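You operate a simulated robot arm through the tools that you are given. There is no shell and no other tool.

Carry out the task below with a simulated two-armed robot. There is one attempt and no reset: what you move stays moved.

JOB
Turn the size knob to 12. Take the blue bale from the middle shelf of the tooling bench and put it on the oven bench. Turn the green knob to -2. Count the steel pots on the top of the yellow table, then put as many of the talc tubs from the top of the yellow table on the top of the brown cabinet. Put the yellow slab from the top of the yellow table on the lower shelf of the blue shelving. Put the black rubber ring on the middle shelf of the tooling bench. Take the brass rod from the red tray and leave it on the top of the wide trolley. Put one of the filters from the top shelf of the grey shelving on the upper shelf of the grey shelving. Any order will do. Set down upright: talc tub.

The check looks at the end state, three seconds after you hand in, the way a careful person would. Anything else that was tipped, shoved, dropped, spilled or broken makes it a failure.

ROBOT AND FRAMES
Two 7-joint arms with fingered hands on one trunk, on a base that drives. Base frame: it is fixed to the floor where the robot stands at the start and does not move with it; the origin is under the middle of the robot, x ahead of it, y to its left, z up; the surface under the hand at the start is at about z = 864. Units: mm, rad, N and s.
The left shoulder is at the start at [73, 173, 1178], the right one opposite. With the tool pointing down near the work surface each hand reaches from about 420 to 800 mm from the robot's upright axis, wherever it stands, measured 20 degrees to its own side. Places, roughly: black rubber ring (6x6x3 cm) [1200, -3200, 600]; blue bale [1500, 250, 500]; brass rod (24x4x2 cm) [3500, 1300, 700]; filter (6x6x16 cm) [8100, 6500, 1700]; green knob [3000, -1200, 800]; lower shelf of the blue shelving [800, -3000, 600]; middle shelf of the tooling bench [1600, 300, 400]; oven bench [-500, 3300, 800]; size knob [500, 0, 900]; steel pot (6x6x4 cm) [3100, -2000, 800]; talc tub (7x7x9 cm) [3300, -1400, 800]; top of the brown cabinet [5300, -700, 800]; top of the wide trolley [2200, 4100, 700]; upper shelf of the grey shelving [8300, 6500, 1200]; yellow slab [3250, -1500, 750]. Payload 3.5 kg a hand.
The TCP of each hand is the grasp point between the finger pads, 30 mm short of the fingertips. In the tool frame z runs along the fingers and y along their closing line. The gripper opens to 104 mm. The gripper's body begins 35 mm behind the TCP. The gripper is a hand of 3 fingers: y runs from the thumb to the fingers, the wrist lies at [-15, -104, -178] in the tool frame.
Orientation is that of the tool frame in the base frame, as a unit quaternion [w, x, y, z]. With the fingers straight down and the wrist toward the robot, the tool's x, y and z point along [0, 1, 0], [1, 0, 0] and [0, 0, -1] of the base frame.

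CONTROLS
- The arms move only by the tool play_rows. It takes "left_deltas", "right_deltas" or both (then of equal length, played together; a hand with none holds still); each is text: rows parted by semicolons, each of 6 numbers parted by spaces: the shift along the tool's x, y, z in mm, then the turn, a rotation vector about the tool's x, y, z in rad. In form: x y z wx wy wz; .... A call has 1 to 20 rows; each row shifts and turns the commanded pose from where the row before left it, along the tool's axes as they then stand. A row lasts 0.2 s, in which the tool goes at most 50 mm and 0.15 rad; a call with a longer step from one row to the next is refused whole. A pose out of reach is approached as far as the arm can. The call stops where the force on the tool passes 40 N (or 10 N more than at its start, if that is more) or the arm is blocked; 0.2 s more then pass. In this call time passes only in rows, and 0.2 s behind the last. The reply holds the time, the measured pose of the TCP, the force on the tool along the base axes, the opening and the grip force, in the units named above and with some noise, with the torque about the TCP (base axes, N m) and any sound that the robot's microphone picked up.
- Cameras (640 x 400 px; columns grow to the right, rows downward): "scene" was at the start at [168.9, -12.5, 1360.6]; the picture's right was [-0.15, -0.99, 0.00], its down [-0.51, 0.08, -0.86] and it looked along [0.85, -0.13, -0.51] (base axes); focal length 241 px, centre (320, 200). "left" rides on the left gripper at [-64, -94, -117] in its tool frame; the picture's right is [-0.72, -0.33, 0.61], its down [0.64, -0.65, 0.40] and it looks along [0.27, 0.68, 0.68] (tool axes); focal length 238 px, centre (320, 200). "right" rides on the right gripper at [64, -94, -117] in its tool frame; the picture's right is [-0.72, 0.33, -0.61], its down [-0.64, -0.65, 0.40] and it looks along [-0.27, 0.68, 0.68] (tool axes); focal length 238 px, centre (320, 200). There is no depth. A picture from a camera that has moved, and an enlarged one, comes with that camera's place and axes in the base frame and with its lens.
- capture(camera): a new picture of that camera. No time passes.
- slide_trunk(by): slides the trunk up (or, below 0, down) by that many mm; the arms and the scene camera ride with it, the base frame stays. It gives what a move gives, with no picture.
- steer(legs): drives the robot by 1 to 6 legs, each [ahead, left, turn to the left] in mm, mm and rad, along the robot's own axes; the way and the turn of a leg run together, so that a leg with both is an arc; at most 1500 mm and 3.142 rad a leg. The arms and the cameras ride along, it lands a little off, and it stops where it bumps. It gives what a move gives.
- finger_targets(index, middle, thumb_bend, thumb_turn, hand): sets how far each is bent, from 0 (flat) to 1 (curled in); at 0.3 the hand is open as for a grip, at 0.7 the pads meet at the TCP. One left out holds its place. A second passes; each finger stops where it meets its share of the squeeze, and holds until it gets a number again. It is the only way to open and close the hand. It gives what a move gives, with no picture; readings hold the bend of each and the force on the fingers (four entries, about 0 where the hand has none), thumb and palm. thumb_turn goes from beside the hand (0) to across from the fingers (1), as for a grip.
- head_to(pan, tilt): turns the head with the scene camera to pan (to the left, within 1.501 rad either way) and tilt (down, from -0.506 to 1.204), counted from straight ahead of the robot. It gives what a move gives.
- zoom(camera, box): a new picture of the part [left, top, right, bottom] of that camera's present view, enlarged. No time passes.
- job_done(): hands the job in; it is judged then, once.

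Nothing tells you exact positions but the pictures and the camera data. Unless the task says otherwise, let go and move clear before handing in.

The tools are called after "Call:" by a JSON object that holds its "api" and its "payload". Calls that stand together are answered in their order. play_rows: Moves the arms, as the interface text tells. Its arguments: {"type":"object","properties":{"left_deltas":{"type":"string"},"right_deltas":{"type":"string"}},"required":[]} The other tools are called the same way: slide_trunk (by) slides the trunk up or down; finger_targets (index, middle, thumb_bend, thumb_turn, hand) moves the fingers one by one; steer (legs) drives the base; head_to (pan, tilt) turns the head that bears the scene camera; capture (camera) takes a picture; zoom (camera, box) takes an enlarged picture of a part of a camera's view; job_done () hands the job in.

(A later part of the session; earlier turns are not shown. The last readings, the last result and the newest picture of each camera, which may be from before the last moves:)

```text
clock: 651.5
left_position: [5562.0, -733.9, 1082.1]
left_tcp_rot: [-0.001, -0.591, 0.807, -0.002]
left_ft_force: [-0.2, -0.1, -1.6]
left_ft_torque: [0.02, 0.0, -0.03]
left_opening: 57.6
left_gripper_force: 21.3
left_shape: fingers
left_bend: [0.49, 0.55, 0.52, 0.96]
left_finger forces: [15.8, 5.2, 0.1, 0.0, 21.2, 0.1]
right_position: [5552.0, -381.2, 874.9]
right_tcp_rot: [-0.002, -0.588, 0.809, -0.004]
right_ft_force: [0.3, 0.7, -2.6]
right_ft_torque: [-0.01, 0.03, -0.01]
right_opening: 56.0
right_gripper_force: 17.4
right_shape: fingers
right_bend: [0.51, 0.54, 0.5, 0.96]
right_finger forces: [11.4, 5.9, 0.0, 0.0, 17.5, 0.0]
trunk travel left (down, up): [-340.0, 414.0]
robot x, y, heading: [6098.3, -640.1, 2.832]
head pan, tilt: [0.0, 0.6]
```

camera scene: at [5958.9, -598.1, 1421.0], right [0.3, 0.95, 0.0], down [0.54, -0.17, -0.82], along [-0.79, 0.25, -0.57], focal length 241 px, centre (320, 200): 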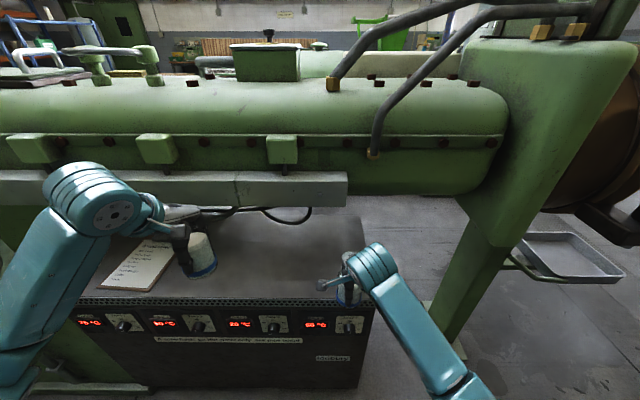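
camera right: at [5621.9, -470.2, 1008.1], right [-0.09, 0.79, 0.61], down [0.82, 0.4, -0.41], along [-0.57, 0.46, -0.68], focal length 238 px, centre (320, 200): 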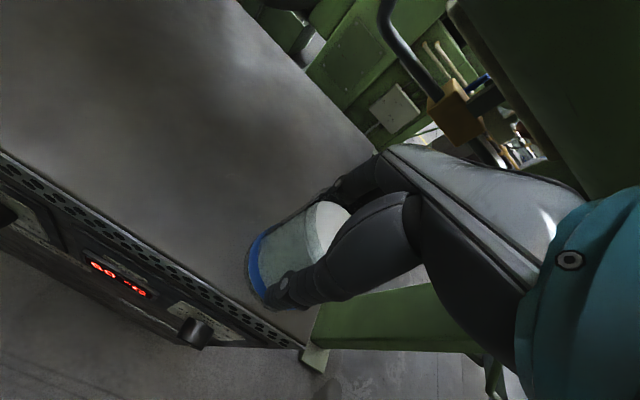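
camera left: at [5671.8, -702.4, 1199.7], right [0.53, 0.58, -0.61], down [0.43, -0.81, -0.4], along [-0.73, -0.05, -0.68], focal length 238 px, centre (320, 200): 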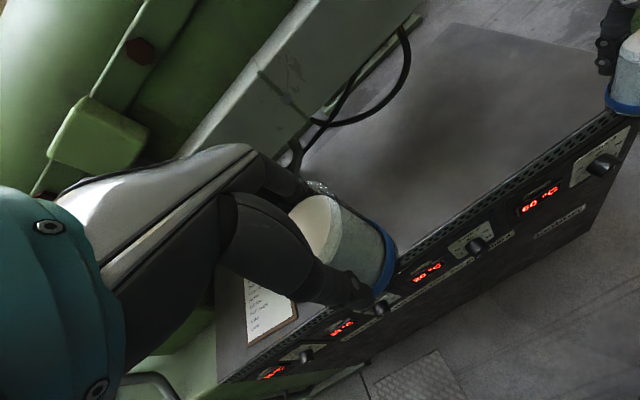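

Call:
{"api": "play_rows", "payload": {"right_deltas": "0 0 2 0 0 0; 0 0 2 0 0 0; 0 0 0 0 0 0"}}

Call:
{"api": "zoom", "payload": {"camera": "scene", "box": [280, 200, 440, 320]}}

```text
clock: 652.3
left_position: [5562.4, -734.8, 1083.2]
left_tcp_rot: [0.0, -0.591, 0.807, -0.003]
left_ft_force: [-0.4, -0.2, -2.4]
left_ft_torque: [0.01, 0.01, 0.0]
left_opening: 57.5
left_gripper_force: 21.1
left_shape: fingers
left_bend: [0.49, 0.55, 0.52, 0.96]
left_finger forces: [15.9, 5.2, 0.1, 0.0, 21.2, 0.0]
right_position: [5551.5, -382.0, 872.5]
right_tcp_rot: [-0.002, -0.589, 0.808, -0.005]
right_ft_force: [-0.1, -0.4, -2.5]
right_ft_torque: [-0.01, 0.0, -0.01]
right_opening: 56.0
right_gripper_force: 17.5
right_shape: fingers
right_bend: [0.51, 0.54, 0.5, 0.96]
right_finger forces: [11.4, 5.8, 0.1, 0.0, 17.4, 0.1]
trunk travel left (down, up): [-340.0, 414.0]
robot x, y, heading: [6097.8, -641.3, 2.836]
head pan, tilt: [0.0, 0.6]
```

```text
3.33 times, centred on (360, 260) of scene
camera zoom: at [5958.9, -598.1, 1421.0], right [0.3, 0.95, 0.0], down [0.54, -0.17, -0.82], along [-0.79, 0.25, -0.57], focal length 803 px, centre (187, 0)
```

zoom: 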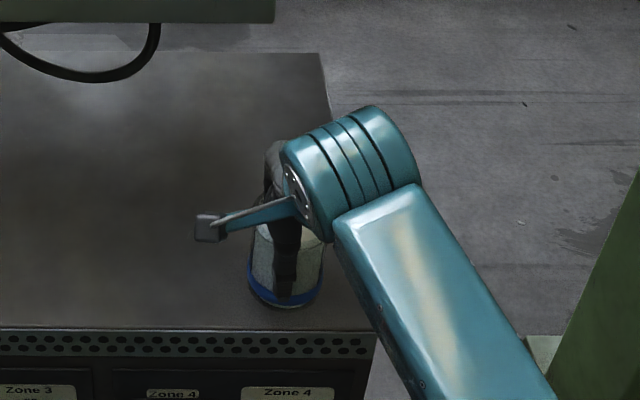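

Call:
{"api": "play_rows", "payload": {"right_deltas": "0 0 2 0 0 0; 0 0 2 0 0 0; 0 0 0 0 0 0"}}

```text
clock: 653.1
left_position: [5561.5, -734.5, 1082.9]
left_tcp_rot: [-0.001, -0.59, 0.807, -0.002]
left_ft_force: [-0.5, 0.3, -1.9]
left_ft_torque: [0.02, 0.04, 0.01]
left_opening: 57.7
left_gripper_force: 21.1
left_shape: fingers
left_bend: [0.49, 0.55, 0.52, 0.96]
left_finger forces: [15.9, 5.2, 0.0, 0.0, 21.2, 0.0]
right_position: [5553.2, -382.7, 868.4]
right_tcp_rot: [-0.002, -0.587, 0.81, -0.005]
right_ft_force: [0.4, -0.3, -2.5]
right_ft_torque: [0.02, 0.03, -0.02]
right_opening: 55.8
right_gripper_force: 17.2
right_shape: fingers
right_bend: [0.51, 0.54, 0.5, 0.96]
right_finger forces: [11.4, 5.9, 0.0, 0.0, 17.4, 0.0]
trunk travel left (down, up): [-340.0, 414.0]
robot x, y, heading: [6090.4, -644.9, 2.832]
head pan, tilt: [0.0, 0.6]
```

Call:
{"api": "play_rows", "payload": {"right_deltas": "0 0 2 0 0 0; 0 0 2 0 0 0; 0 0 0 0 0 0"}}

```text
clock: 653.9
left_position: [5561.8, -733.4, 1082.1]
left_tcp_rot: [-0.001, -0.59, 0.807, -0.002]
left_ft_force: [-0.1, 1.2, -2.1]
left_ft_torque: [0.01, 0.02, 0.0]
left_opening: 57.6
left_gripper_force: 21.1
left_shape: fingers
left_bend: [0.49, 0.55, 0.52, 0.96]
left_finger forces: [15.9, 5.3, 0.1, 0.1, 21.2, 0.1]
right_position: [5553.0, -381.8, 865.4]
right_tcp_rot: [-0.002, -0.588, 0.809, -0.004]
right_ft_force: [-0.4, 0.3, -2.1]
right_ft_torque: [0.0, 0.02, -0.01]
right_opening: 55.9
right_gripper_force: 17.4
right_shape: fingers
right_bend: [0.51, 0.54, 0.5, 0.96]
right_finger forces: [11.4, 5.9, 0.0, 0.0, 17.4, 0.0]
trunk travel left (down, up): [-340.0, 414.0]
robot x, y, heading: [6096.5, -641.4, 2.835]
head pan, tilt: [0.0, 0.6]
```

Not touching yet, so the top is lower than estimated; to keep a safe margin from the front edge I move 30 mm further in and keep lowering.

Call:
{"api": "play_rows", "payload": {"right_deltas": "0 15 0 0 0 0; 0 15 0 0 0 0; 0 0 2 0 0 0; 0 0 2 0 0 0; 0 0 0 0 0 0"}}

Call:
{"api": "zoom", "payload": {"camera": "scene", "box": [280, 200, 440, 320]}}

Call:
{"api": "capture", "payload": {"camera": "right"}}

```text
clock: 655.1
left_position: [5562.3, -734.1, 1081.3]
left_tcp_rot: [-0.001, -0.591, 0.807, -0.002]
left_ft_force: [0.7, 0.3, -2.3]
left_ft_torque: [0.0, 0.03, 0.04]
left_opening: 57.6
left_gripper_force: 20.5
left_shape: fingers
left_bend: [0.49, 0.55, 0.52, 0.96]
left_finger forces: [15.9, 5.2, 0.1, 0.0, 21.1, 0.1]
right_position: [5523.5, -372.6, 861.5]
right_tcp_rot: [-0.001, -0.587, 0.809, -0.004]
right_ft_force: [-0.1, 0.7, -1.3]
right_ft_torque: [-0.03, -0.01, 0.04]
right_opening: 55.8
right_gripper_force: 17.3
right_shape: fingers
right_bend: [0.51, 0.54, 0.5, 0.96]
right_finger forces: [11.4, 5.9, 0.0, 0.0, 17.3, 0.1]
trunk travel left (down, up): [-340.0, 414.0]
robot x, y, heading: [6094.9, -641.9, 2.834]
head pan, tilt: [0.0, 0.6]
```

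```text
3.33 times, centred on (360, 260) of scene
camera zoom: at [5958.9, -598.1, 1421.0], right [0.3, 0.95, 0.0], down [0.54, -0.17, -0.82], along [-0.79, 0.25, -0.57], focal length 803 px, centre (187, 0)
```

zoom: 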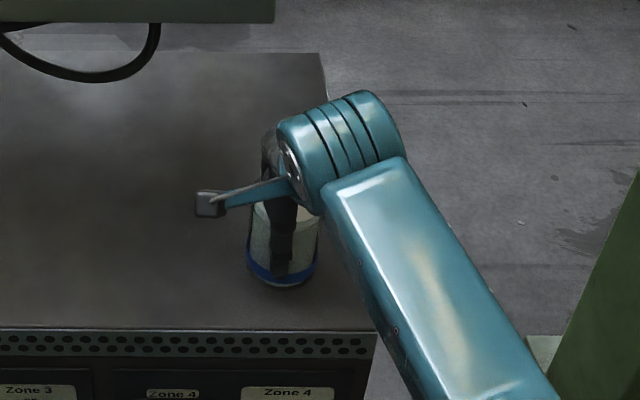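

```text
taken
camera right: at [5593.2, -461.9, 978.1], right [-0.09, 0.79, 0.61], down [0.82, 0.4, -0.41], along [-0.57, 0.46, -0.68], focal length 238 px, centre (320, 200)
```

right: 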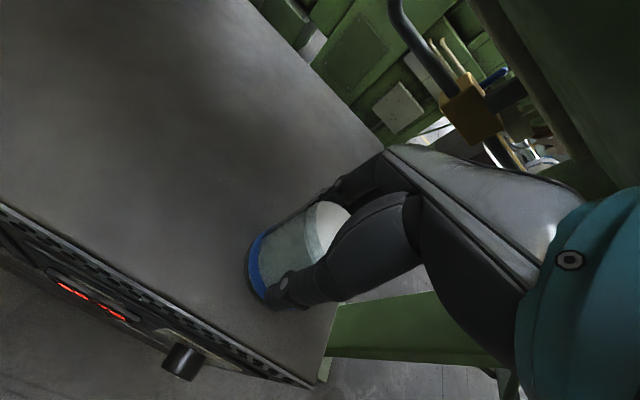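

Call:
{"api": "play_rows", "payload": {"right_deltas": "0 0 3 0 0 0; 0 0 3 0 0 0; 0 0 0 0 0 0"}}

```text
clock: 655.9
left_position: [5562.3, -732.5, 1082.1]
left_tcp_rot: [0.0, -0.591, 0.807, -0.002]
left_ft_force: [-0.2, 0.2, -2.7]
left_ft_torque: [-0.02, 0.01, 0.01]
left_opening: 57.8
left_gripper_force: 21.1
left_shape: fingers
left_bend: [0.49, 0.55, 0.52, 0.96]
left_finger forces: [15.9, 5.2, 0.0, 0.1, 21.1, 0.0]
right_position: [5525.1, -371.2, 854.1]
right_tcp_rot: [-0.002, -0.588, 0.809, -0.005]
right_ft_force: [0.6, 0.4, -2.4]
right_ft_torque: [-0.02, 0.0, 0.0]
right_opening: 56.1
right_gripper_force: 17.3
right_shape: fingers
right_bend: [0.51, 0.54, 0.5, 0.96]
right_finger forces: [11.4, 6.0, 0.0, 0.0, 17.3, 0.0]
trunk travel left (down, up): [-340.0, 414.0]
robot x, y, heading: [6096.1, -643.2, 2.833]
head pan, tilt: [0.0, 0.6]
```

Call:
{"api": "play_rows", "payload": {"right_deltas": "0 0 3 0 0 0; 0 0 3 0 0 0; 0 0 0 0 0 0"}}

```text
clock: 656.7
left_position: [5562.7, -734.0, 1081.0]
left_tcp_rot: [-0.001, -0.591, 0.807, -0.002]
left_ft_force: [0.6, -0.5, -2.4]
left_ft_torque: [0.01, -0.01, -0.03]
left_opening: 57.6
left_gripper_force: 21.4
left_shape: fingers
left_bend: [0.49, 0.55, 0.52, 0.96]
left_finger forces: [15.9, 5.1, 0.1, 0.0, 21.1, 0.0]
right_position: [5525.3, -371.9, 849.0]
right_tcp_rot: [-0.002, -0.588, 0.809, -0.004]
right_ft_force: [0.5, -1.2, -2.3]
right_ft_torque: [0.02, -0.01, 0.0]
right_opening: 55.8
right_gripper_force: 17.3
right_shape: fingers
right_bend: [0.51, 0.54, 0.5, 0.96]
right_finger forces: [11.3, 5.8, 0.0, 0.1, 17.4, 0.0]
trunk travel left (down, up): [-340.0, 414.0]
robot x, y, heading: [6098.4, -642.9, 2.835]
head pan, tilt: [0.0, 0.6]
```

Call:
{"api": "zoom", "payload": {"camera": "scene", "box": [280, 200, 440, 320]}}

Call:
{"api": "play_rows", "payload": {"right_deltas": "0 0 3 0 0 0; 0 0 3 0 0 0; 0 0 0 0 0 0"}}

```text
3.33 times, centred on (360, 260) of scene
camera zoom: at [5958.9, -598.1, 1421.0], right [0.3, 0.95, 0.0], down [0.54, -0.17, -0.82], along [-0.79, 0.25, -0.57], focal length 803 px, centre (187, 0)
```

zoom: 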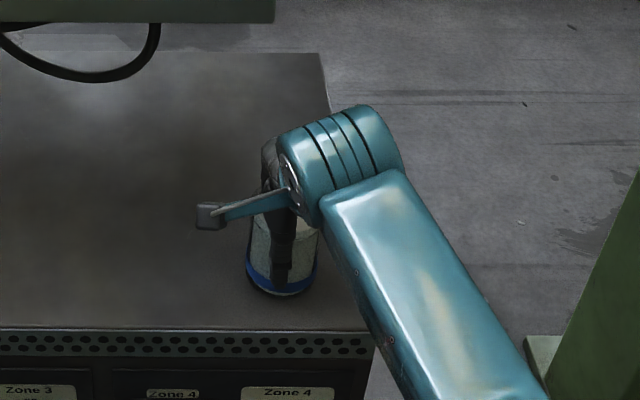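

```text
clock: 657.5
left_position: [5561.8, -733.7, 1082.7]
left_tcp_rot: [-0.001, -0.591, 0.807, -0.003]
left_ft_force: [0.5, 0.2, -2.2]
left_ft_torque: [0.01, 0.01, -0.03]
left_opening: 57.7
left_gripper_force: 21.0
left_shape: fingers
left_bend: [0.49, 0.55, 0.52, 0.96]
left_finger forces: [15.9, 5.1, 0.0, 0.0, 21.1, 0.1]
right_position: [5523.4, -373.3, 845.3]
right_tcp_rot: [-0.004, -0.588, 0.809, -0.003]
right_ft_force: [2.3, -1.1, 12.3]
right_ft_torque: [0.19, 0.12, -0.03]
right_opening: 55.8
right_gripper_force: 19.2
right_shape: fingers
right_bend: [0.52, 0.54, 0.5, 0.96]
right_finger forces: [10.8, 6.6, 0.0, 0.0, 20.4, 0.0]
trunk travel left (down, up): [-340.0, 414.0]
robot x, y, heading: [6094.5, -639.9, 2.835]
head pan, tilt: [0.0, 0.6]
```

Tub touches the cabinet top (z≈775). I ease off the pressure and open gently.

Call:
{"api": "play_rows", "payload": {"right_deltas": "0 0 -1.5 0 0 0; 0 0 0 0 0 0"}}

Call:
{"api": "finger_targets", "payload": {"hand": "right", "index": 0.42, "middle": 0.42, "thumb_bend": 0.41}}

Call:
{"api": "finger_targets", "payload": {"hand": "right", "index": 0.33, "middle": 0.33, "thumb_bend": 0.33}}

Call:
{"api": "capture", "payload": {"camera": "right"}}

Call:
{"api": "zoom", "payload": {"camera": "scene", "box": [280, 200, 440, 320]}}

```text
clock: 658.1
left_position: [5562.3, -733.9, 1081.7]
left_tcp_rot: [0.0, -0.591, 0.806, -0.002]
left_ft_force: [0.6, 0.0, -2.7]
left_ft_torque: [0.02, 0.01, -0.02]
left_opening: 57.7
left_gripper_force: 21.5
left_shape: fingers
left_bend: [0.49, 0.55, 0.52, 0.96]
left_finger forces: [15.9, 5.3, 0.0, 0.0, 21.1, 0.1]
right_position: [5524.8, -373.0, 845.0]
right_tcp_rot: [-0.003, -0.588, 0.809, -0.003]
right_ft_force: [-0.9, -1.0, 9.5]
right_ft_torque: [0.21, 0.26, 0.04]
right_opening: 55.6
right_gripper_force: 18.7
right_shape: fingers
right_bend: [0.51, 0.54, 0.5, 0.96]
right_finger forces: [11.9, 7.1, 0.1, 0.0, 18.9, 0.0]
trunk travel left (down, up): [-340.0, 414.0]
robot x, y, heading: [6095.3, -641.7, 2.835]
head pan, tilt: [0.0, 0.6]
```

```text
clock: 659.1
left_position: [5561.9, -735.1, 1081.1]
left_tcp_rot: [-0.001, -0.59, 0.807, -0.002]
left_ft_force: [0.4, 0.2, -2.9]
left_ft_torque: [0.0, 0.01, -0.01]
left_opening: 57.9
left_gripper_force: 21.1
left_shape: fingers
left_bend: [0.49, 0.55, 0.52, 0.96]
left_finger forces: [15.9, 5.1, 0.0, 0.0, 21.1, 0.0]
right_position: [5525.7, -372.2, 843.7]
right_tcp_rot: [-0.001, -0.587, 0.809, -0.005]
right_ft_force: [0.4, -0.2, 0.2]
right_ft_torque: [-0.01, 0.03, 0.02]
right_opening: 74.7
right_gripper_force: 0.5
right_shape: fingers
right_bend: [0.42, 0.42, 0.41, 0.97]
right_finger forces: [0.0, 0.0, 0.0, 0.0, 0.6, 0.0]
trunk travel left (down, up): [-340.0, 414.0]
robot x, y, heading: [6098.3, -645.3, 2.831]
head pan, tilt: [0.0, 0.6]
```

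```text
clock: 660.1
left_position: [5562.5, -734.1, 1082.4]
left_tcp_rot: [0.0, -0.591, 0.807, -0.003]
left_ft_force: [0.5, -0.5, -2.2]
left_ft_torque: [0.04, 0.03, 0.02]
left_opening: 57.6
left_gripper_force: 21.3
left_shape: fingers
left_bend: [0.49, 0.55, 0.52, 0.96]
left_finger forces: [15.8, 5.1, 0.1, 0.0, 21.2, 0.0]
right_position: [5524.3, -372.7, 845.3]
right_tcp_rot: [-0.002, -0.588, 0.809, -0.005]
right_ft_force: [0.8, -1.6, -0.3]
right_ft_torque: [0.01, 0.0, 0.04]
right_opening: 95.2
right_gripper_force: 0.0
right_shape: fingers
right_bend: [0.33, 0.33, 0.33, 0.97]
right_finger forces: [0.0, 0.1, 0.1, 0.1, 0.1, 0.0]
trunk travel left (down, up): [-340.0, 414.0]
robot x, y, heading: [6094.1, -643.2, 2.838]
head pan, tilt: [0.0, 0.6]
```

```text
taken
camera right: at [5593.5, -461.7, 961.9], right [-0.09, 0.79, 0.61], down [0.82, 0.4, -0.41], along [-0.57, 0.46, -0.68], focal length 238 px, centre (320, 200)
```

right: 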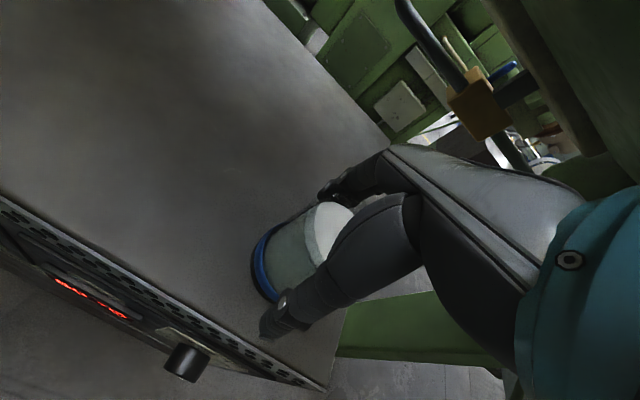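

```text
3.33 times, centred on (360, 260) of scene
camera zoom: at [5959.1, -598.2, 1421.0], right [0.3, 0.95, 0.0], down [0.54, -0.17, -0.82], along [-0.79, 0.25, -0.57], focal length 803 px, centre (187, 0)
```

zoom: 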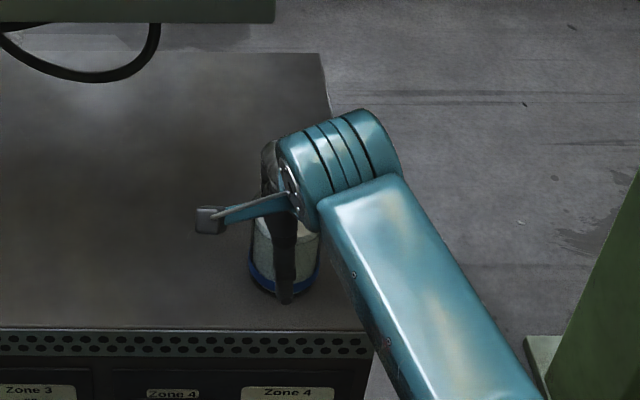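

The tub stands upright. I raise the hand just enough to clear it (staying under the rail) and withdraw.

Call:
{"api": "play_rows", "payload": {"right_deltas": "0 0 -15 0 0 0; 0 0 -25 0 0 0; 0 0 -25 0 0 0; 0 0 -20 0 0 0; 0 -35 0 0 0 0; 0 -40 0 0 0 0; 0 -40 0 0 0 0; 0 -30 -10 0 0 0; 0 0 0 0 0 0"}}

Call:
{"api": "capture", "payload": {"camera": "scene"}}

Call:
{"api": "capture", "payload": {"camera": "right"}}

```text
clock: 662.1
left_position: [5562.1, -734.2, 1081.5]
left_tcp_rot: [-0.001, -0.591, 0.807, -0.003]
left_ft_force: [0.0, -0.8, -1.9]
left_ft_torque: [0.01, 0.02, 0.0]
left_opening: 57.5
left_gripper_force: 21.1
left_shape: fingers
left_bend: [0.49, 0.55, 0.52, 0.96]
left_finger forces: [16.0, 5.2, 0.1, 0.0, 21.0, 0.0]
right_position: [5654.4, -400.5, 949.6]
right_tcp_rot: [-0.002, -0.581, 0.814, 0.015]
right_ft_force: [0.5, -1.0, -1.1]
right_ft_torque: [0.02, -0.01, -0.01]
right_opening: 95.3
right_gripper_force: 0.1
right_shape: fingers
right_bend: [0.33, 0.33, 0.33, 0.97]
right_finger forces: [0.0, 0.0, 0.1, 0.0, 0.0, 0.0]
trunk travel left (down, up): [-340.0, 414.0]
robot x, y, heading: [6100.2, -642.3, 2.838]
head pan, tilt: [0.0, 0.6]
```

```text
taken
camera scene: at [5959.0, -598.2, 1421.0], right [0.3, 0.95, 0.0], down [0.54, -0.17, -0.82], along [-0.79, 0.25, -0.57], focal length 241 px, centre (320, 200)
```

scene: 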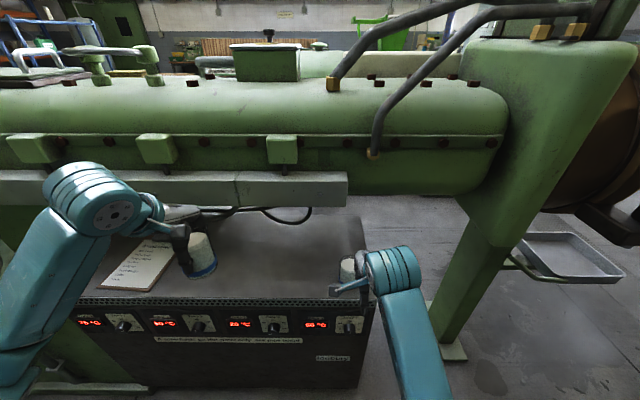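

```text
taken
camera right: at [5724.5, -494.5, 1062.7], right [-0.06, 0.77, 0.63], down [0.82, 0.4, -0.41], along [-0.57, 0.49, -0.66], focal length 238 px, centre (320, 200)
```

right: 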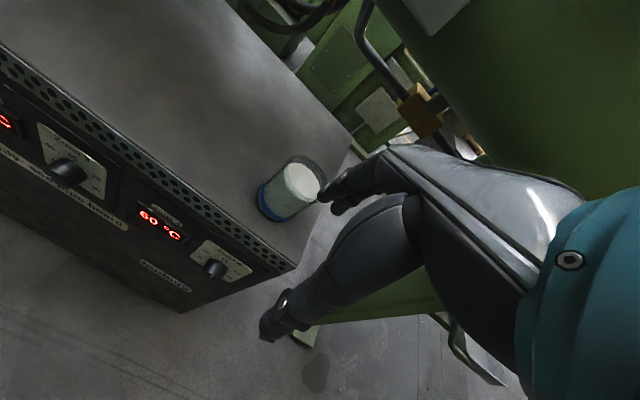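

Tub 1 is placed. For tub 2, I check the hanging cables near the back before choosing the spot.

Call:
{"api": "play_rows", "payload": {"right_deltas": "-30 0 -20 0 0 0; -30 0 -20 0 0 0; -30 0 -20 0 0 0; 0 0 0 0 0 0"}}

Call:
{"api": "zoom", "payload": {"camera": "scene", "box": [80, 160, 380, 320]}}

Call:
{"api": "capture", "payload": {"camera": "left"}}

```text
clock: 663.1
left_position: [5561.6, -734.6, 1082.9]
left_tcp_rot: [0.0, -0.591, 0.807, -0.002]
left_ft_force: [-0.7, -0.1, -1.9]
left_ft_torque: [0.04, 0.01, 0.0]
left_opening: 57.4
left_gripper_force: 21.0
left_shape: fingers
left_bend: [0.49, 0.55, 0.52, 0.96]
left_finger forces: [15.8, 5.2, 0.0, 0.0, 21.1, 0.0]
right_position: [5688.9, -330.5, 998.5]
right_tcp_rot: [-0.002, -0.587, 0.809, -0.005]
right_ft_force: [0.6, 0.5, -1.2]
right_ft_torque: [0.02, -0.02, -0.03]
right_opening: 95.4
right_gripper_force: 0.0
right_shape: fingers
right_bend: [0.33, 0.33, 0.33, 0.97]
right_finger forces: [0.0, 0.0, 0.1, 0.0, 0.0, 0.1]
trunk travel left (down, up): [-340.0, 414.0]
robot x, y, heading: [6096.8, -642.6, 2.836]
head pan, tilt: [0.0, 0.6]
```

```text
2.13 times, centred on (230, 240) of scene
camera zoom: at [5959.0, -598.4, 1421.0], right [0.3, 0.95, 0.0], down [0.54, -0.17, -0.82], along [-0.79, 0.25, -0.57], focal length 514 px, centre (512, 115)
```

zoom: 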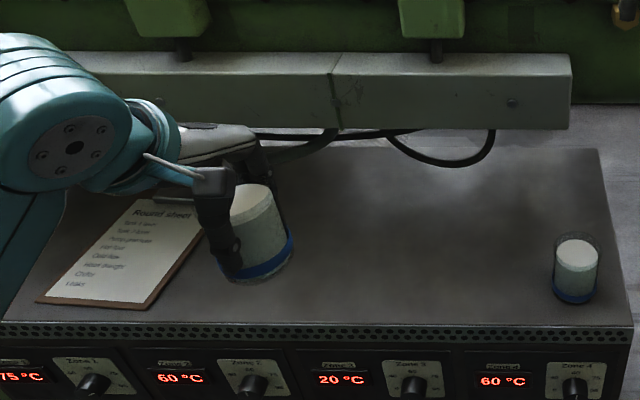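

```text
taken
camera left: at [5671.8, -702.7, 1199.6], right [0.53, 0.58, -0.61], down [0.43, -0.81, -0.4], along [-0.73, -0.05, -0.68], focal length 238 px, centre (320, 200)
```

left: 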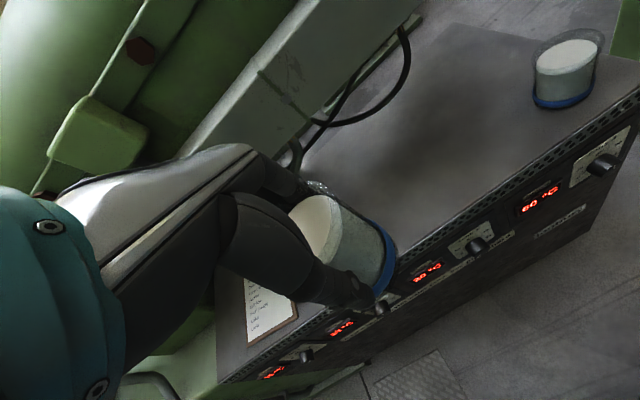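

There's a clear place at L≈985, between the card and the cable loop. I lower the left tub in front of the edge, then move in under the rail.

Call:
{"api": "play_rows", "payload": {"left_deltas": "-17 0 0 0 0 0; 0 0 37 0 0 0; 0 0 37 0 0 0; 0 0 37 0 0 0; 0 0 37 0 0 0; 0 0 37 0 0 0; 0 0 0 0 0 0"}}

Call:
{"api": "play_rows", "payload": {"left_deltas": "0 36 0 0 0 0; 0 36 0 0 0 0; 0 36 0 0 0 0; 0 34 0 0 0 0; 0 0 0 0 0 0"}}

Call:
{"api": "zoom", "payload": {"camera": "scene", "box": [80, 160, 380, 320]}}

Call:
{"api": "capture", "payload": {"camera": "left"}}

```text
clock: 664.7
left_position: [5567.1, -719.4, 897.7]
left_tcp_rot: [0.0, -0.59, 0.807, -0.002]
left_ft_force: [0.4, 0.0, -2.2]
left_ft_torque: [0.01, -0.01, 0.0]
left_opening: 57.4
left_gripper_force: 20.8
left_shape: fingers
left_bend: [0.49, 0.55, 0.52, 0.96]
left_finger forces: [15.8, 5.3, 0.0, 0.0, 20.8, 0.1]
right_position: [5691.0, -331.2, 997.9]
right_tcp_rot: [-0.001, -0.587, 0.809, -0.005]
right_ft_force: [0.4, -0.2, 0.8]
right_ft_torque: [0.02, 0.02, -0.04]
right_opening: 95.4
right_gripper_force: 0.0
right_shape: fingers
right_bend: [0.33, 0.33, 0.33, 0.97]
right_finger forces: [0.0, 0.1, 0.0, 0.0, 0.0, 0.1]
trunk travel left (down, up): [-340.0, 414.0]
robot x, y, heading: [6098.2, -642.0, 2.839]
head pan, tilt: [0.0, 0.6]
```

```text
clock: 665.9
left_position: [5432.7, -677.2, 896.4]
left_tcp_rot: [0.0, -0.591, 0.807, -0.002]
left_ft_force: [0.1, -0.9, -2.2]
left_ft_torque: [0.02, 0.03, 0.0]
left_opening: 57.7
left_gripper_force: 20.6
left_shape: fingers
left_bend: [0.49, 0.55, 0.52, 0.96]
left_finger forces: [15.3, 5.2, 0.0, 0.1, 20.7, 0.0]
right_position: [5690.8, -330.9, 999.3]
right_tcp_rot: [-0.002, -0.588, 0.809, -0.005]
right_ft_force: [-0.4, -0.2, 0.8]
right_ft_torque: [-0.01, -0.01, 0.04]
right_opening: 95.5
right_gripper_force: 0.1
right_shape: fingers
right_bend: [0.33, 0.33, 0.33, 0.97]
right_finger forces: [0.0, 0.1, 0.0, 0.0, 0.0, 0.1]
trunk travel left (down, up): [-340.0, 414.0]
robot x, y, heading: [6098.4, -641.0, 2.839]
head pan, tilt: [0.0, 0.6]
```

```text
2.13 times, centred on (230, 240) of scene
camera zoom: at [5959.3, -598.4, 1421.0], right [0.3, 0.95, 0.0], down [0.54, -0.17, -0.83], along [-0.79, 0.25, -0.56], focal length 514 px, centre (512, 115)
```

zoom: 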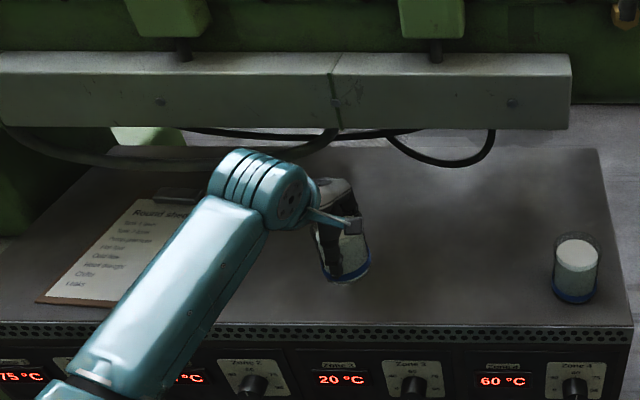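

```text
taken
camera left: at [5543.1, -645.5, 1014.5], right [0.53, 0.58, -0.61], down [0.43, -0.81, -0.4], along [-0.73, -0.05, -0.68], focal length 238 px, centre (320, 200)
```

left: 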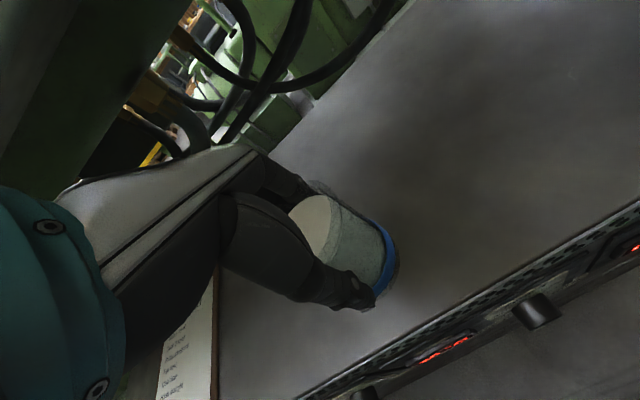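

Call:
{"api": "play_rows", "payload": {"left_deltas": "0 0 13 0 0 0; 0 0 13 0 0 0; 0 0 10 0 0 0; 0 0 0 0 0 0"}}

Call:
{"api": "play_rows", "payload": {"left_deltas": "0 0 3 0 0 0; 0 0 2 0 0 0; 0 0 0 0 0 0"}}

```text
clock: 666.9
left_position: [5432.5, -676.7, 860.5]
left_tcp_rot: [0.0, -0.591, 0.807, -0.002]
left_ft_force: [0.7, -0.4, -1.4]
left_ft_torque: [0.0, 0.02, -0.01]
left_opening: 57.6
left_gripper_force: 20.3
left_shape: fingers
left_bend: [0.49, 0.55, 0.52, 0.96]
left_finger forces: [15.5, 5.2, 0.0, 0.0, 20.6, 0.2]
right_position: [5688.9, -331.9, 999.5]
right_tcp_rot: [-0.002, -0.587, 0.809, -0.005]
right_ft_force: [0.3, 0.0, -0.2]
right_ft_torque: [0.01, 0.02, -0.02]
right_opening: 95.4
right_gripper_force: 0.1
right_shape: fingers
right_bend: [0.33, 0.33, 0.33, 0.97]
right_finger forces: [0.1, 0.0, 0.0, 0.0, 0.1, 0.1]
trunk travel left (down, up): [-340.0, 414.0]
robot x, y, heading: [6098.1, -642.3, 2.836]
head pan, tilt: [0.0, 0.6]
```

```text
clock: 667.7
left_position: [5432.3, -677.1, 854.9]
left_tcp_rot: [0.0, -0.591, 0.807, -0.002]
left_ft_force: [-0.2, 0.4, -2.3]
left_ft_torque: [0.02, 0.01, 0.0]
left_opening: 57.4
left_gripper_force: 20.6
left_shape: fingers
left_bend: [0.49, 0.55, 0.52, 0.96]
left_finger forces: [15.5, 5.3, 0.0, 0.1, 20.6, 0.0]
right_position: [5688.9, -331.3, 998.4]
right_tcp_rot: [-0.002, -0.587, 0.809, -0.005]
right_ft_force: [-0.4, 0.4, -0.5]
right_ft_torque: [0.05, 0.02, 0.01]
right_opening: 95.4
right_gripper_force: 0.0
right_shape: fingers
right_bend: [0.33, 0.33, 0.33, 0.97]
right_finger forces: [0.0, 0.0, 0.0, 0.1, 0.1, 0.0]
trunk travel left (down, up): [-340.0, 414.0]
robot x, y, heading: [6094.3, -643.8, 2.835]
head pan, tilt: [0.0, 0.6]
```

Call:
{"api": "play_rows", "payload": {"left_deltas": "0 0 2 0 0 0; 0 0 2 0 0 0; 0 0 0 0 0 0"}}

```text
clock: 668.5
left_position: [5432.7, -676.0, 851.7]
left_tcp_rot: [-0.001, -0.59, 0.807, -0.003]
left_ft_force: [-0.3, 0.1, -1.9]
left_ft_torque: [0.03, 0.02, -0.03]
left_opening: 57.7
left_gripper_force: 20.6
left_shape: fingers
left_bend: [0.49, 0.55, 0.52, 0.96]
left_finger forces: [15.4, 5.1, 0.0, 0.1, 20.5, 0.0]
right_position: [5690.3, -331.0, 998.8]
right_tcp_rot: [-0.002, -0.588, 0.809, -0.004]
right_ft_force: [-0.2, 1.0, 0.4]
right_ft_torque: [0.03, 0.0, 0.05]
right_opening: 95.2
right_gripper_force: 0.0
right_shape: fingers
right_bend: [0.33, 0.33, 0.33, 0.97]
right_finger forces: [0.0, 0.0, 0.0, 0.0, 0.0, 0.0]
trunk travel left (down, up): [-340.0, 414.0]
robot x, y, heading: [6094.6, -643.4, 2.836]
head pan, tilt: [0.0, 0.6]
```

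Call:
{"api": "play_rows", "payload": {"left_deltas": "0 0 2 0 0 0; 0 0 2 0 0 0; 0 0 0 0 0 0"}}

```text
clock: 669.3
left_position: [5433.7, -677.3, 847.1]
left_tcp_rot: [0.0, -0.591, 0.807, -0.002]
left_ft_force: [-0.1, 0.5, -1.4]
left_ft_torque: [0.0, 0.01, -0.02]
left_opening: 57.6
left_gripper_force: 20.5
left_shape: fingers
left_bend: [0.49, 0.55, 0.52, 0.96]
left_finger forces: [15.5, 5.2, 0.0, 0.0, 20.6, 0.0]
right_position: [5690.5, -330.0, 998.8]
right_tcp_rot: [-0.002, -0.588, 0.809, -0.004]
right_ft_force: [0.5, -0.4, 0.0]
right_ft_torque: [-0.03, 0.01, 0.01]
right_opening: 95.4
right_gripper_force: 0.0
right_shape: fingers
right_bend: [0.33, 0.33, 0.33, 0.97]
right_finger forces: [0.0, 0.1, 0.1, 0.0, 0.1, 0.0]
trunk travel left (down, up): [-340.0, 414.0]
robot x, y, heading: [6094.8, -642.3, 2.835]
head pan, tilt: [0.0, 0.6]
```

Call:
{"api": "play_rows", "payload": {"left_deltas": "0 0 2 0 0 0; 0 0 1.5 0 0 0; 0 0 0 0 0 0"}}

```text
clock: 670.1
left_position: [5432.1, -675.6, 844.4]
left_tcp_rot: [-0.001, -0.59, 0.807, -0.002]
left_ft_force: [0.4, -1.0, 3.3]
left_ft_torque: [-0.01, 0.12, 0.01]
left_opening: 57.4
left_gripper_force: 21.0
left_shape: fingers
left_bend: [0.49, 0.55, 0.52, 0.96]
left_finger forces: [15.6, 5.5, 0.0, 0.1, 21.8, 0.0]
right_position: [5689.0, -331.5, 999.0]
right_tcp_rot: [-0.002, -0.587, 0.809, -0.004]
right_ft_force: [0.1, 0.4, -0.3]
right_ft_torque: [-0.01, -0.01, -0.01]
right_opening: 95.6
right_gripper_force: 0.0
right_shape: fingers
right_bend: [0.33, 0.33, 0.33, 0.97]
right_finger forces: [0.0, 0.0, 0.0, 0.0, 0.0, 0.0]
trunk travel left (down, up): [-340.0, 414.0]
robot x, y, heading: [6094.6, -640.9, 2.833]
head pan, tilt: [0.0, 0.6]
```

Contact. I open gently, lift just clear of the tub, and withdraw.

Call:
{"api": "finger_targets", "payload": {"hand": "left", "index": 0.42, "middle": 0.42, "thumb_bend": 0.41}}

Call:
{"api": "finger_targets", "payload": {"hand": "left", "index": 0.33, "middle": 0.33, "thumb_bend": 0.33}}

Call:
{"api": "capture", "payload": {"camera": "left"}}

```text
clock: 671.1
left_position: [5432.4, -674.6, 844.7]
left_tcp_rot: [-0.001, -0.59, 0.807, -0.003]
left_ft_force: [0.9, -0.8, 0.7]
left_ft_torque: [0.01, 0.0, 0.02]
left_opening: 75.2
left_gripper_force: 0.9
left_shape: fingers
left_bend: [0.42, 0.42, 0.41, 0.97]
left_finger forces: [0.9, 0.1, 0.0, 0.0, 1.6, 0.1]
right_position: [5690.7, -332.2, 999.3]
right_tcp_rot: [-0.003, -0.587, 0.809, -0.004]
right_ft_force: [-0.5, 0.3, 0.0]
right_ft_torque: [-0.02, 0.03, 0.01]
right_opening: 95.6
right_gripper_force: 0.0
right_shape: fingers
right_bend: [0.33, 0.33, 0.33, 0.97]
right_finger forces: [0.1, 0.0, 0.0, 0.0, 0.0, 0.0]
trunk travel left (down, up): [-340.0, 414.0]
robot x, y, heading: [6095.1, -642.5, 2.835]
head pan, tilt: [0.0, 0.6]
```

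```text
clock: 672.1
left_position: [5431.7, -676.1, 843.5]
left_tcp_rot: [-0.001, -0.591, 0.807, -0.002]
left_ft_force: [-0.5, -0.4, -0.3]
left_ft_torque: [0.03, 0.01, 0.0]
left_opening: 95.0
left_gripper_force: 0.2
left_shape: fingers
left_bend: [0.33, 0.33, 0.33, 0.97]
left_finger forces: [0.0, 0.0, 0.0, 0.1, 0.0, 0.0]
right_position: [5689.8, -331.5, 999.0]
right_tcp_rot: [-0.002, -0.588, 0.809, -0.005]
right_ft_force: [1.1, -0.3, -0.4]
right_ft_torque: [0.01, 0.01, -0.01]
right_opening: 95.3
right_gripper_force: 0.0
right_shape: fingers
right_bend: [0.33, 0.33, 0.33, 0.97]
right_finger forces: [0.0, 0.0, 0.0, 0.0, 0.1, 0.0]
trunk travel left (down, up): [-340.0, 414.0]
robot x, y, heading: [6090.9, -641.9, 2.836]
head pan, tilt: [0.0, 0.6]
```

```text
taken
camera left: at [5542.4, -644.2, 961.7], right [0.53, 0.58, -0.61], down [0.43, -0.81, -0.4], along [-0.73, -0.05, -0.68], focal length 238 px, centre (320, 200)
```

left: 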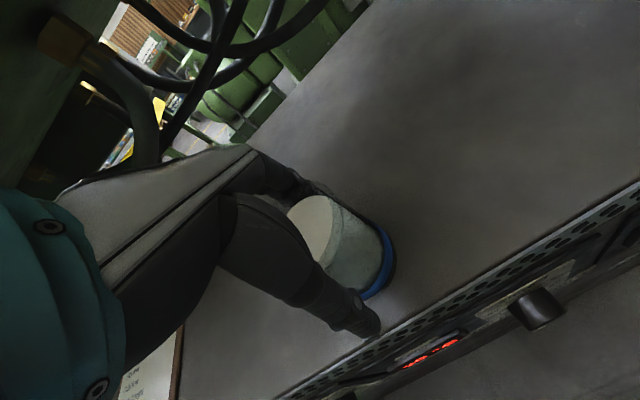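

Call:
{"api": "play_rows", "payload": {"left_deltas": "0 0 -15 0 0 0; 0 0 -25 0 0 0; 0 0 -25 0 0 0; 0 0 -20 0 0 0; 0 -35 0 0 0 0; 0 -40 0 0 0 0; 0 -40 0 0 0 0; 0 -30 -10 0 0 0; 0 0 0 0 0 0"}}

Call:
{"api": "zoom", "payload": {"camera": "scene", "box": [80, 160, 400, 330]}}

Call:
{"api": "capture", "payload": {"camera": "left"}}

```text
clock: 674.1
left_position: [5571.8, -719.8, 941.2]
left_tcp_rot: [0.0, -0.591, 0.807, -0.003]
left_ft_force: [-0.1, 0.2, -0.2]
left_ft_torque: [0.01, -0.03, 0.02]
left_opening: 95.4
left_gripper_force: 0.0
left_shape: fingers
left_bend: [0.33, 0.33, 0.33, 0.97]
left_finger forces: [0.1, 0.0, 0.1, 0.0, 0.1, 0.0]
right_position: [5688.5, -330.8, 999.8]
right_tcp_rot: [-0.001, -0.588, 0.809, -0.005]
right_ft_force: [0.2, -0.8, -0.6]
right_ft_torque: [-0.01, 0.0, -0.02]
right_opening: 95.2
right_gripper_force: 0.1
right_shape: fingers
right_bend: [0.33, 0.33, 0.33, 0.97]
right_finger forces: [0.0, 0.1, 0.0, 0.0, 0.1, 0.0]
trunk travel left (down, up): [-340.0, 414.0]
robot x, y, heading: [6094.5, -643.3, 2.835]
head pan, tilt: [0.0, 0.6]
```

```text
2.00 times, centred on (240, 245) of scene
camera zoom: at [5959.1, -598.1, 1421.0], right [0.3, 0.95, 0.0], down [0.54, -0.17, -0.82], along [-0.79, 0.25, -0.57], focal length 482 px, centre (480, 110)
```

zoom: 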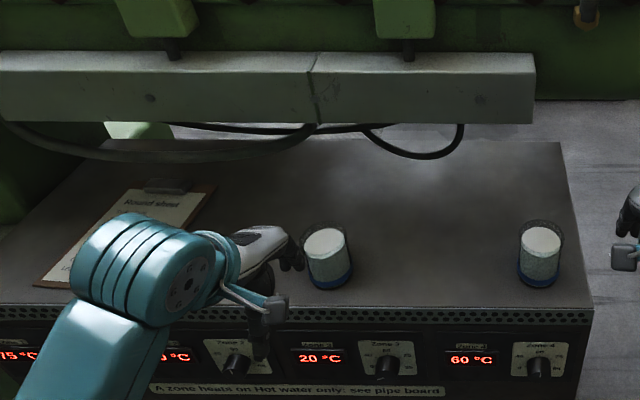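

```text
taken
camera left: at [5681.5, -688.7, 1059.3], right [0.53, 0.58, -0.61], down [0.43, -0.81, -0.4], along [-0.73, -0.05, -0.68], focal length 238 px, centre (320, 200)
```

left: 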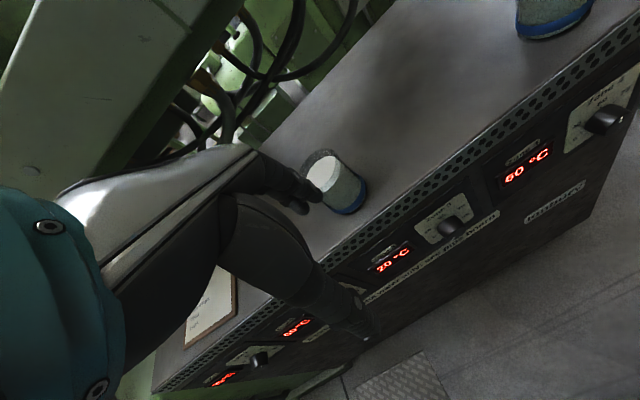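

Both tubs stand upright on the brown cabinet. Now I withdraw the arms, back out carefully and head north for the grey shelving.

Call:
{"api": "play_rows", "payload": {"left_deltas": "0 -10 -30 0 0 0; 10 -15 -30 0 0 0; 10 -15 -30 0 0 0; 10 -10 -30 0 0 0; 0 0 0 0 0 0", "right_deltas": "0 -10 -20 0 0 0; -10 -10 -20 0 0 0; 0 -10 0 0 0 0; 0 0 0 0 0 0; 0 0 0 0 0 0"}}

Call:
{"api": "steer", "payload": {"legs": [[0, -100, 0], [-330, -60, 0], [-30, -900, 0]]}}

Call:
{"api": "capture", "payload": {"camera": "scene"}}

```text
clock: 675.3
left_position: [5611.8, -760.7, 1059.6]
left_tcp_rot: [0.0, -0.59, 0.807, -0.002]
left_ft_force: [-0.5, 0.5, -0.4]
left_ft_torque: [-0.01, 0.03, 0.02]
left_opening: 95.2
left_gripper_force: 0.1
left_shape: fingers
left_bend: [0.33, 0.33, 0.33, 0.97]
left_finger forces: [0.0, 0.0, 0.0, 0.0, 0.0, 0.1]
right_position: [5721.9, -323.9, 1040.0]
right_tcp_rot: [0.004, -0.584, 0.812, 0.002]
right_ft_force: [0.1, 0.8, -0.1]
right_ft_torque: [0.0, 0.03, 0.02]
right_opening: 95.2
right_gripper_force: 0.0
right_shape: fingers
right_bend: [0.33, 0.33, 0.33, 0.97]
right_finger forces: [0.0, 0.1, 0.0, 0.1, 0.0, 0.0]
trunk travel left (down, up): [-340.0, 414.0]
robot x, y, heading: [6095.4, -640.5, 2.833]
head pan, tilt: [0.0, 0.6]
```

```text
clock: 682.6
left_position: [6266.4, 141.2, 1059.6]
left_tcp_rot: [0.0, -0.596, 0.803, -0.003]
left_ft_force: [0.5, -0.3, -0.3]
left_ft_torque: [0.02, -0.02, 0.03]
left_opening: 95.4
left_gripper_force: 0.1
left_shape: fingers
left_bend: [0.33, 0.33, 0.33, 0.97]
left_finger forces: [0.1, 0.1, 0.1, 0.1, 0.0, 0.0]
right_position: [6370.1, 578.4, 1040.9]
right_tcp_rot: [0.003, -0.589, 0.808, 0.002]
right_ft_force: [0.1, 0.1, -0.1]
right_ft_torque: [0.0, 0.01, 0.0]
right_opening: 95.5
right_gripper_force: 0.1
right_shape: fingers
right_bend: [0.33, 0.33, 0.33, 0.97]
right_finger forces: [0.0, 0.0, 0.0, 0.0, 0.1, 0.1]
trunk travel left (down, up): [-340.0, 414.0]
robot x, y, heading: [6749.4, 266.7, 2.848]
head pan, tilt: [0.0, 0.6]
```

```text
taken
camera scene: at [6613.5, 308.3, 1421.0], right [0.29, 0.96, 0.0], down [0.54, -0.16, -0.83], along [-0.79, 0.24, -0.56], focal length 241 px, centre (320, 200)
```

scene: 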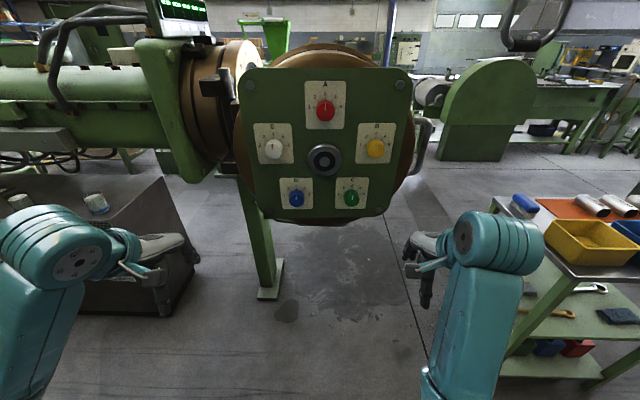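

Call:
{"api": "steer", "payload": {"legs": [[-220, 0, 0], [270, -1010, 0], [270, -1010, 0], [0, 0, -1.28]]}}

Call:
{"api": "head_to", "payload": {"pan": 0.0, "tilt": 0.2}}

Call:
{"api": "capture", "payload": {"camera": "scene"}}

Call:
{"api": "head_to", "payload": {"pan": -0.7, "tilt": 0.2}}

Call:
{"api": "capture", "payload": {"camera": "scene"}}

```text
clock: 697.5
left_position: [6802.2, 2729.4, 1059.1]
left_tcp_rot: [-0.002, 0.002, 1.0, -0.002]
left_ft_force: [-0.1, -0.5, -0.1]
left_ft_torque: [0.02, -0.03, 0.03]
left_opening: 95.2
left_gripper_force: 0.0
left_shape: fingers
left_bend: [0.33, 0.33, 0.33, 0.97]
left_finger forces: [0.1, 0.1, 0.0, 0.0, 0.0, 0.1]
right_position: [7252.9, 2755.8, 1040.2]
right_tcp_rot: [0.005, 0.009, 1.0, 0.001]
right_ft_force: [-0.5, 0.3, 0.4]
right_ft_torque: [-0.01, 0.01, -0.02]
right_opening: 95.6
right_gripper_force: 0.1
right_shape: fingers
right_bend: [0.33, 0.33, 0.33, 0.97]
right_finger forces: [0.1, 0.1, 0.0, 0.1, 0.1, 0.0]
trunk travel left (down, up): [-340.0, 414.0]
robot x, y, heading: [7059.9, 2301.2, 1.573]
head pan, tilt: [0.0, 0.6]
```

```text
clock: 698.4
left_position: [6802.7, 2730.6, 1060.4]
left_tcp_rot: [-0.002, 0.001, 1.0, -0.002]
left_ft_force: [-0.3, -0.5, 0.5]
left_ft_torque: [0.0, 0.03, 0.01]
left_opening: 95.4
left_gripper_force: 0.0
left_shape: fingers
left_bend: [0.33, 0.33, 0.33, 0.97]
left_finger forces: [0.1, 0.0, 0.0, 0.0, 0.0, 0.1]
right_position: [7253.2, 2755.5, 1041.8]
right_tcp_rot: [0.005, 0.008, 1.0, 0.001]
right_ft_force: [-0.7, -0.4, -0.5]
right_ft_torque: [0.04, 0.05, -0.03]
right_opening: 95.6
right_gripper_force: 0.0
right_shape: fingers
right_bend: [0.33, 0.33, 0.33, 0.97]
right_finger forces: [0.0, 0.0, 0.0, 0.0, 0.1, 0.0]
trunk travel left (down, up): [-340.0, 414.0]
robot x, y, heading: [7058.5, 2302.9, 1.572]
head pan, tilt: [0.0, 0.201]
```

```text
taken
camera scene: at [7062.4, 2452.3, 1457.7], right [1.0, 0.0, 0.0], down [0.0, -0.2, -0.98], along [0.0, 0.98, -0.2], focal length 241 px, centre (320, 200)
```

scene: 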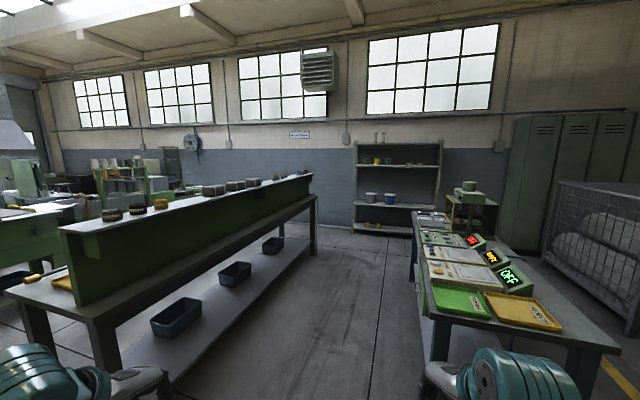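

```text
clock: 699.4
left_position: [6803.4, 2729.8, 1059.4]
left_tcp_rot: [-0.002, 0.0, 1.0, -0.002]
left_ft_force: [-0.1, 0.5, 0.7]
left_ft_torque: [0.03, -0.02, -0.04]
left_opening: 95.5
left_gripper_force: 0.1
left_shape: fingers
left_bend: [0.33, 0.33, 0.33, 0.97]
left_finger forces: [0.0, 0.1, 0.0, 0.0, 0.1, 0.0]
right_position: [7252.2, 2755.8, 1041.1]
right_tcp_rot: [0.006, 0.008, 1.0, 0.001]
right_ft_force: [-0.5, 0.3, -0.4]
right_ft_torque: [-0.02, 0.0, 0.0]
right_opening: 95.3
right_gripper_force: 0.0
right_shape: fingers
right_bend: [0.33, 0.33, 0.33, 0.97]
right_finger forces: [0.0, 0.1, 0.0, 0.0, 0.0, 0.0]
trunk travel left (down, up): [-340.0, 414.0]
robot x, y, heading: [7064.4, 2301.9, 1.569]
head pan, tilt: [-0.7, 0.201]
```

```text
taken
camera scene: at [7122.3, 2430.4, 1457.8], right [0.77, -0.64, 0.0], down [-0.13, -0.15, -0.98], along [0.63, 0.75, -0.2], focal length 241 px, centre (320, 200)
```

scene: 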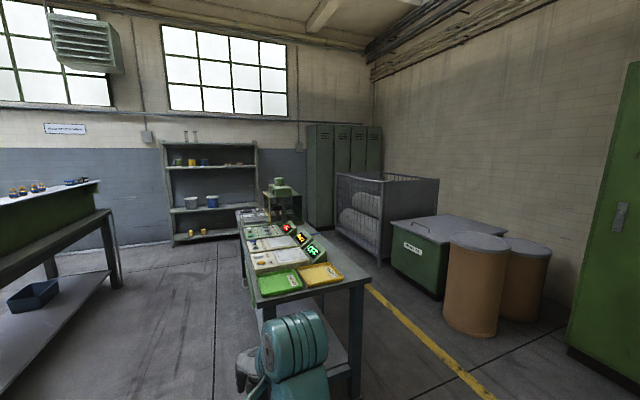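

The grey shelving is at the far wall. I raise the trunk so the arms pass above the tables, and drive up the aisle between the benches.

Call:
{"api": "slide_trunk", "payload": {"by": 280}}

Call:
{"api": "steer", "payload": {"legs": [[0, 0, -0.3], [666, 384, 0], [856, 24, 0]]}}

Call:
{"api": "head_to", "payload": {"pan": 0.0, "tilt": 0.4}}

Call:
{"api": "capture", "payload": {"camera": "scene"}}

```text
clock: 702.3
left_position: [6801.7, 2730.6, 1339.2]
left_tcp_rot: [-0.001, 0.001, 1.0, -0.001]
left_ft_force: [-0.5, -0.9, -0.5]
left_ft_torque: [0.0, 0.02, -0.01]
left_opening: 94.9
left_gripper_force: 0.1
left_shape: fingers
left_bend: [0.33, 0.33, 0.33, 0.97]
left_finger forces: [0.1, 0.0, 0.0, 0.1, 0.0, 0.0]
right_position: [7253.2, 2755.6, 1320.4]
right_tcp_rot: [0.005, 0.008, 1.0, 0.0]
right_ft_force: [-1.0, 0.8, 0.0]
right_ft_torque: [-0.01, 0.0, -0.02]
right_opening: 95.3
right_gripper_force: 0.1
right_shape: fingers
right_bend: [0.33, 0.33, 0.33, 0.97]
right_finger forces: [0.0, 0.0, 0.1, 0.0, 0.0, 0.0]
trunk travel left (down, up): [-620.0, 134.0]
robot x, y, heading: [7062.3, 2303.5, 1.57]
head pan, tilt: [-0.7, 0.201]
```

```text
clock: 711.5
left_position: [7012.4, 4354.0, 1340.6]
left_tcp_rot: [-0.002, 0.153, 0.988, -0.002]
left_ft_force: [-0.2, 0.3, 0.2]
left_ft_torque: [-0.02, 0.0, -0.01]
left_opening: 95.2
left_gripper_force: 0.1
left_shape: fingers
left_bend: [0.33, 0.33, 0.33, 0.97]
left_finger forces: [0.0, 0.0, 0.0, 0.1, 0.0, 0.0]
right_position: [7448.5, 4242.1, 1321.0]
right_tcp_rot: [0.005, 0.161, 0.987, 0.0]
right_ft_force: [0.1, -0.1, 1.0]
right_ft_torque: [0.02, 0.04, 0.0]
right_opening: 95.9
right_gripper_force: 0.1
right_shape: fingers
right_bend: [0.33, 0.33, 0.33, 0.97]
right_finger forces: [0.0, 0.0, 0.0, 0.0, 0.0, 0.0]
trunk travel left (down, up): [-620.0, 134.0]
robot x, y, heading: [7132.0, 3869.1, 1.265]
head pan, tilt: [-0.7, 0.201]
```

```text
clock: 712.5
left_position: [7012.0, 4353.8, 1341.3]
left_tcp_rot: [-0.002, 0.154, 0.988, -0.002]
left_ft_force: [0.4, -0.9, -0.3]
left_ft_torque: [0.01, -0.01, 0.02]
left_opening: 95.7
left_gripper_force: 0.0
left_shape: fingers
left_bend: [0.33, 0.33, 0.33, 0.97]
left_finger forces: [0.1, 0.0, 0.0, 0.0, 0.0, 0.0]
right_position: [7448.2, 4243.5, 1321.1]
right_tcp_rot: [0.005, 0.16, 0.987, 0.0]
right_ft_force: [1.2, 0.2, -0.1]
right_ft_torque: [-0.02, 0.0, -0.01]
right_opening: 95.4
right_gripper_force: 0.1
right_shape: fingers
right_bend: [0.33, 0.33, 0.33, 0.97]
right_finger forces: [0.0, 0.1, 0.0, 0.0, 0.1, 0.0]
trunk travel left (down, up): [-620.0, 134.0]
robot x, y, heading: [7127.4, 3867.5, 1.26]
head pan, tilt: [0.0, 0.4]
```

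```text
taken
camera scene: at [7162.6, 3969.3, 1720.8], right [0.95, -0.3, 0.0], down [-0.12, -0.37, -0.92], along [0.28, 0.88, -0.39], focal length 241 px, centre (320, 200)
```

scene: 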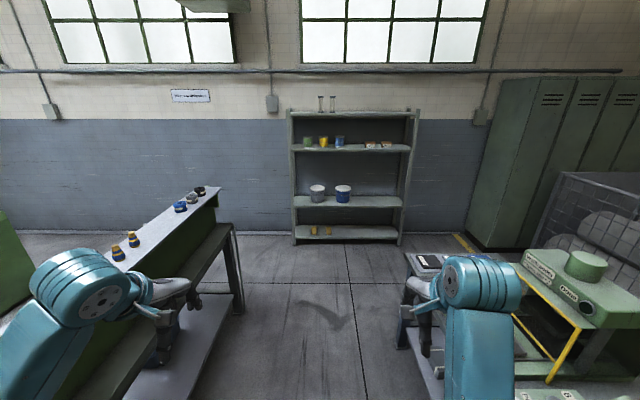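

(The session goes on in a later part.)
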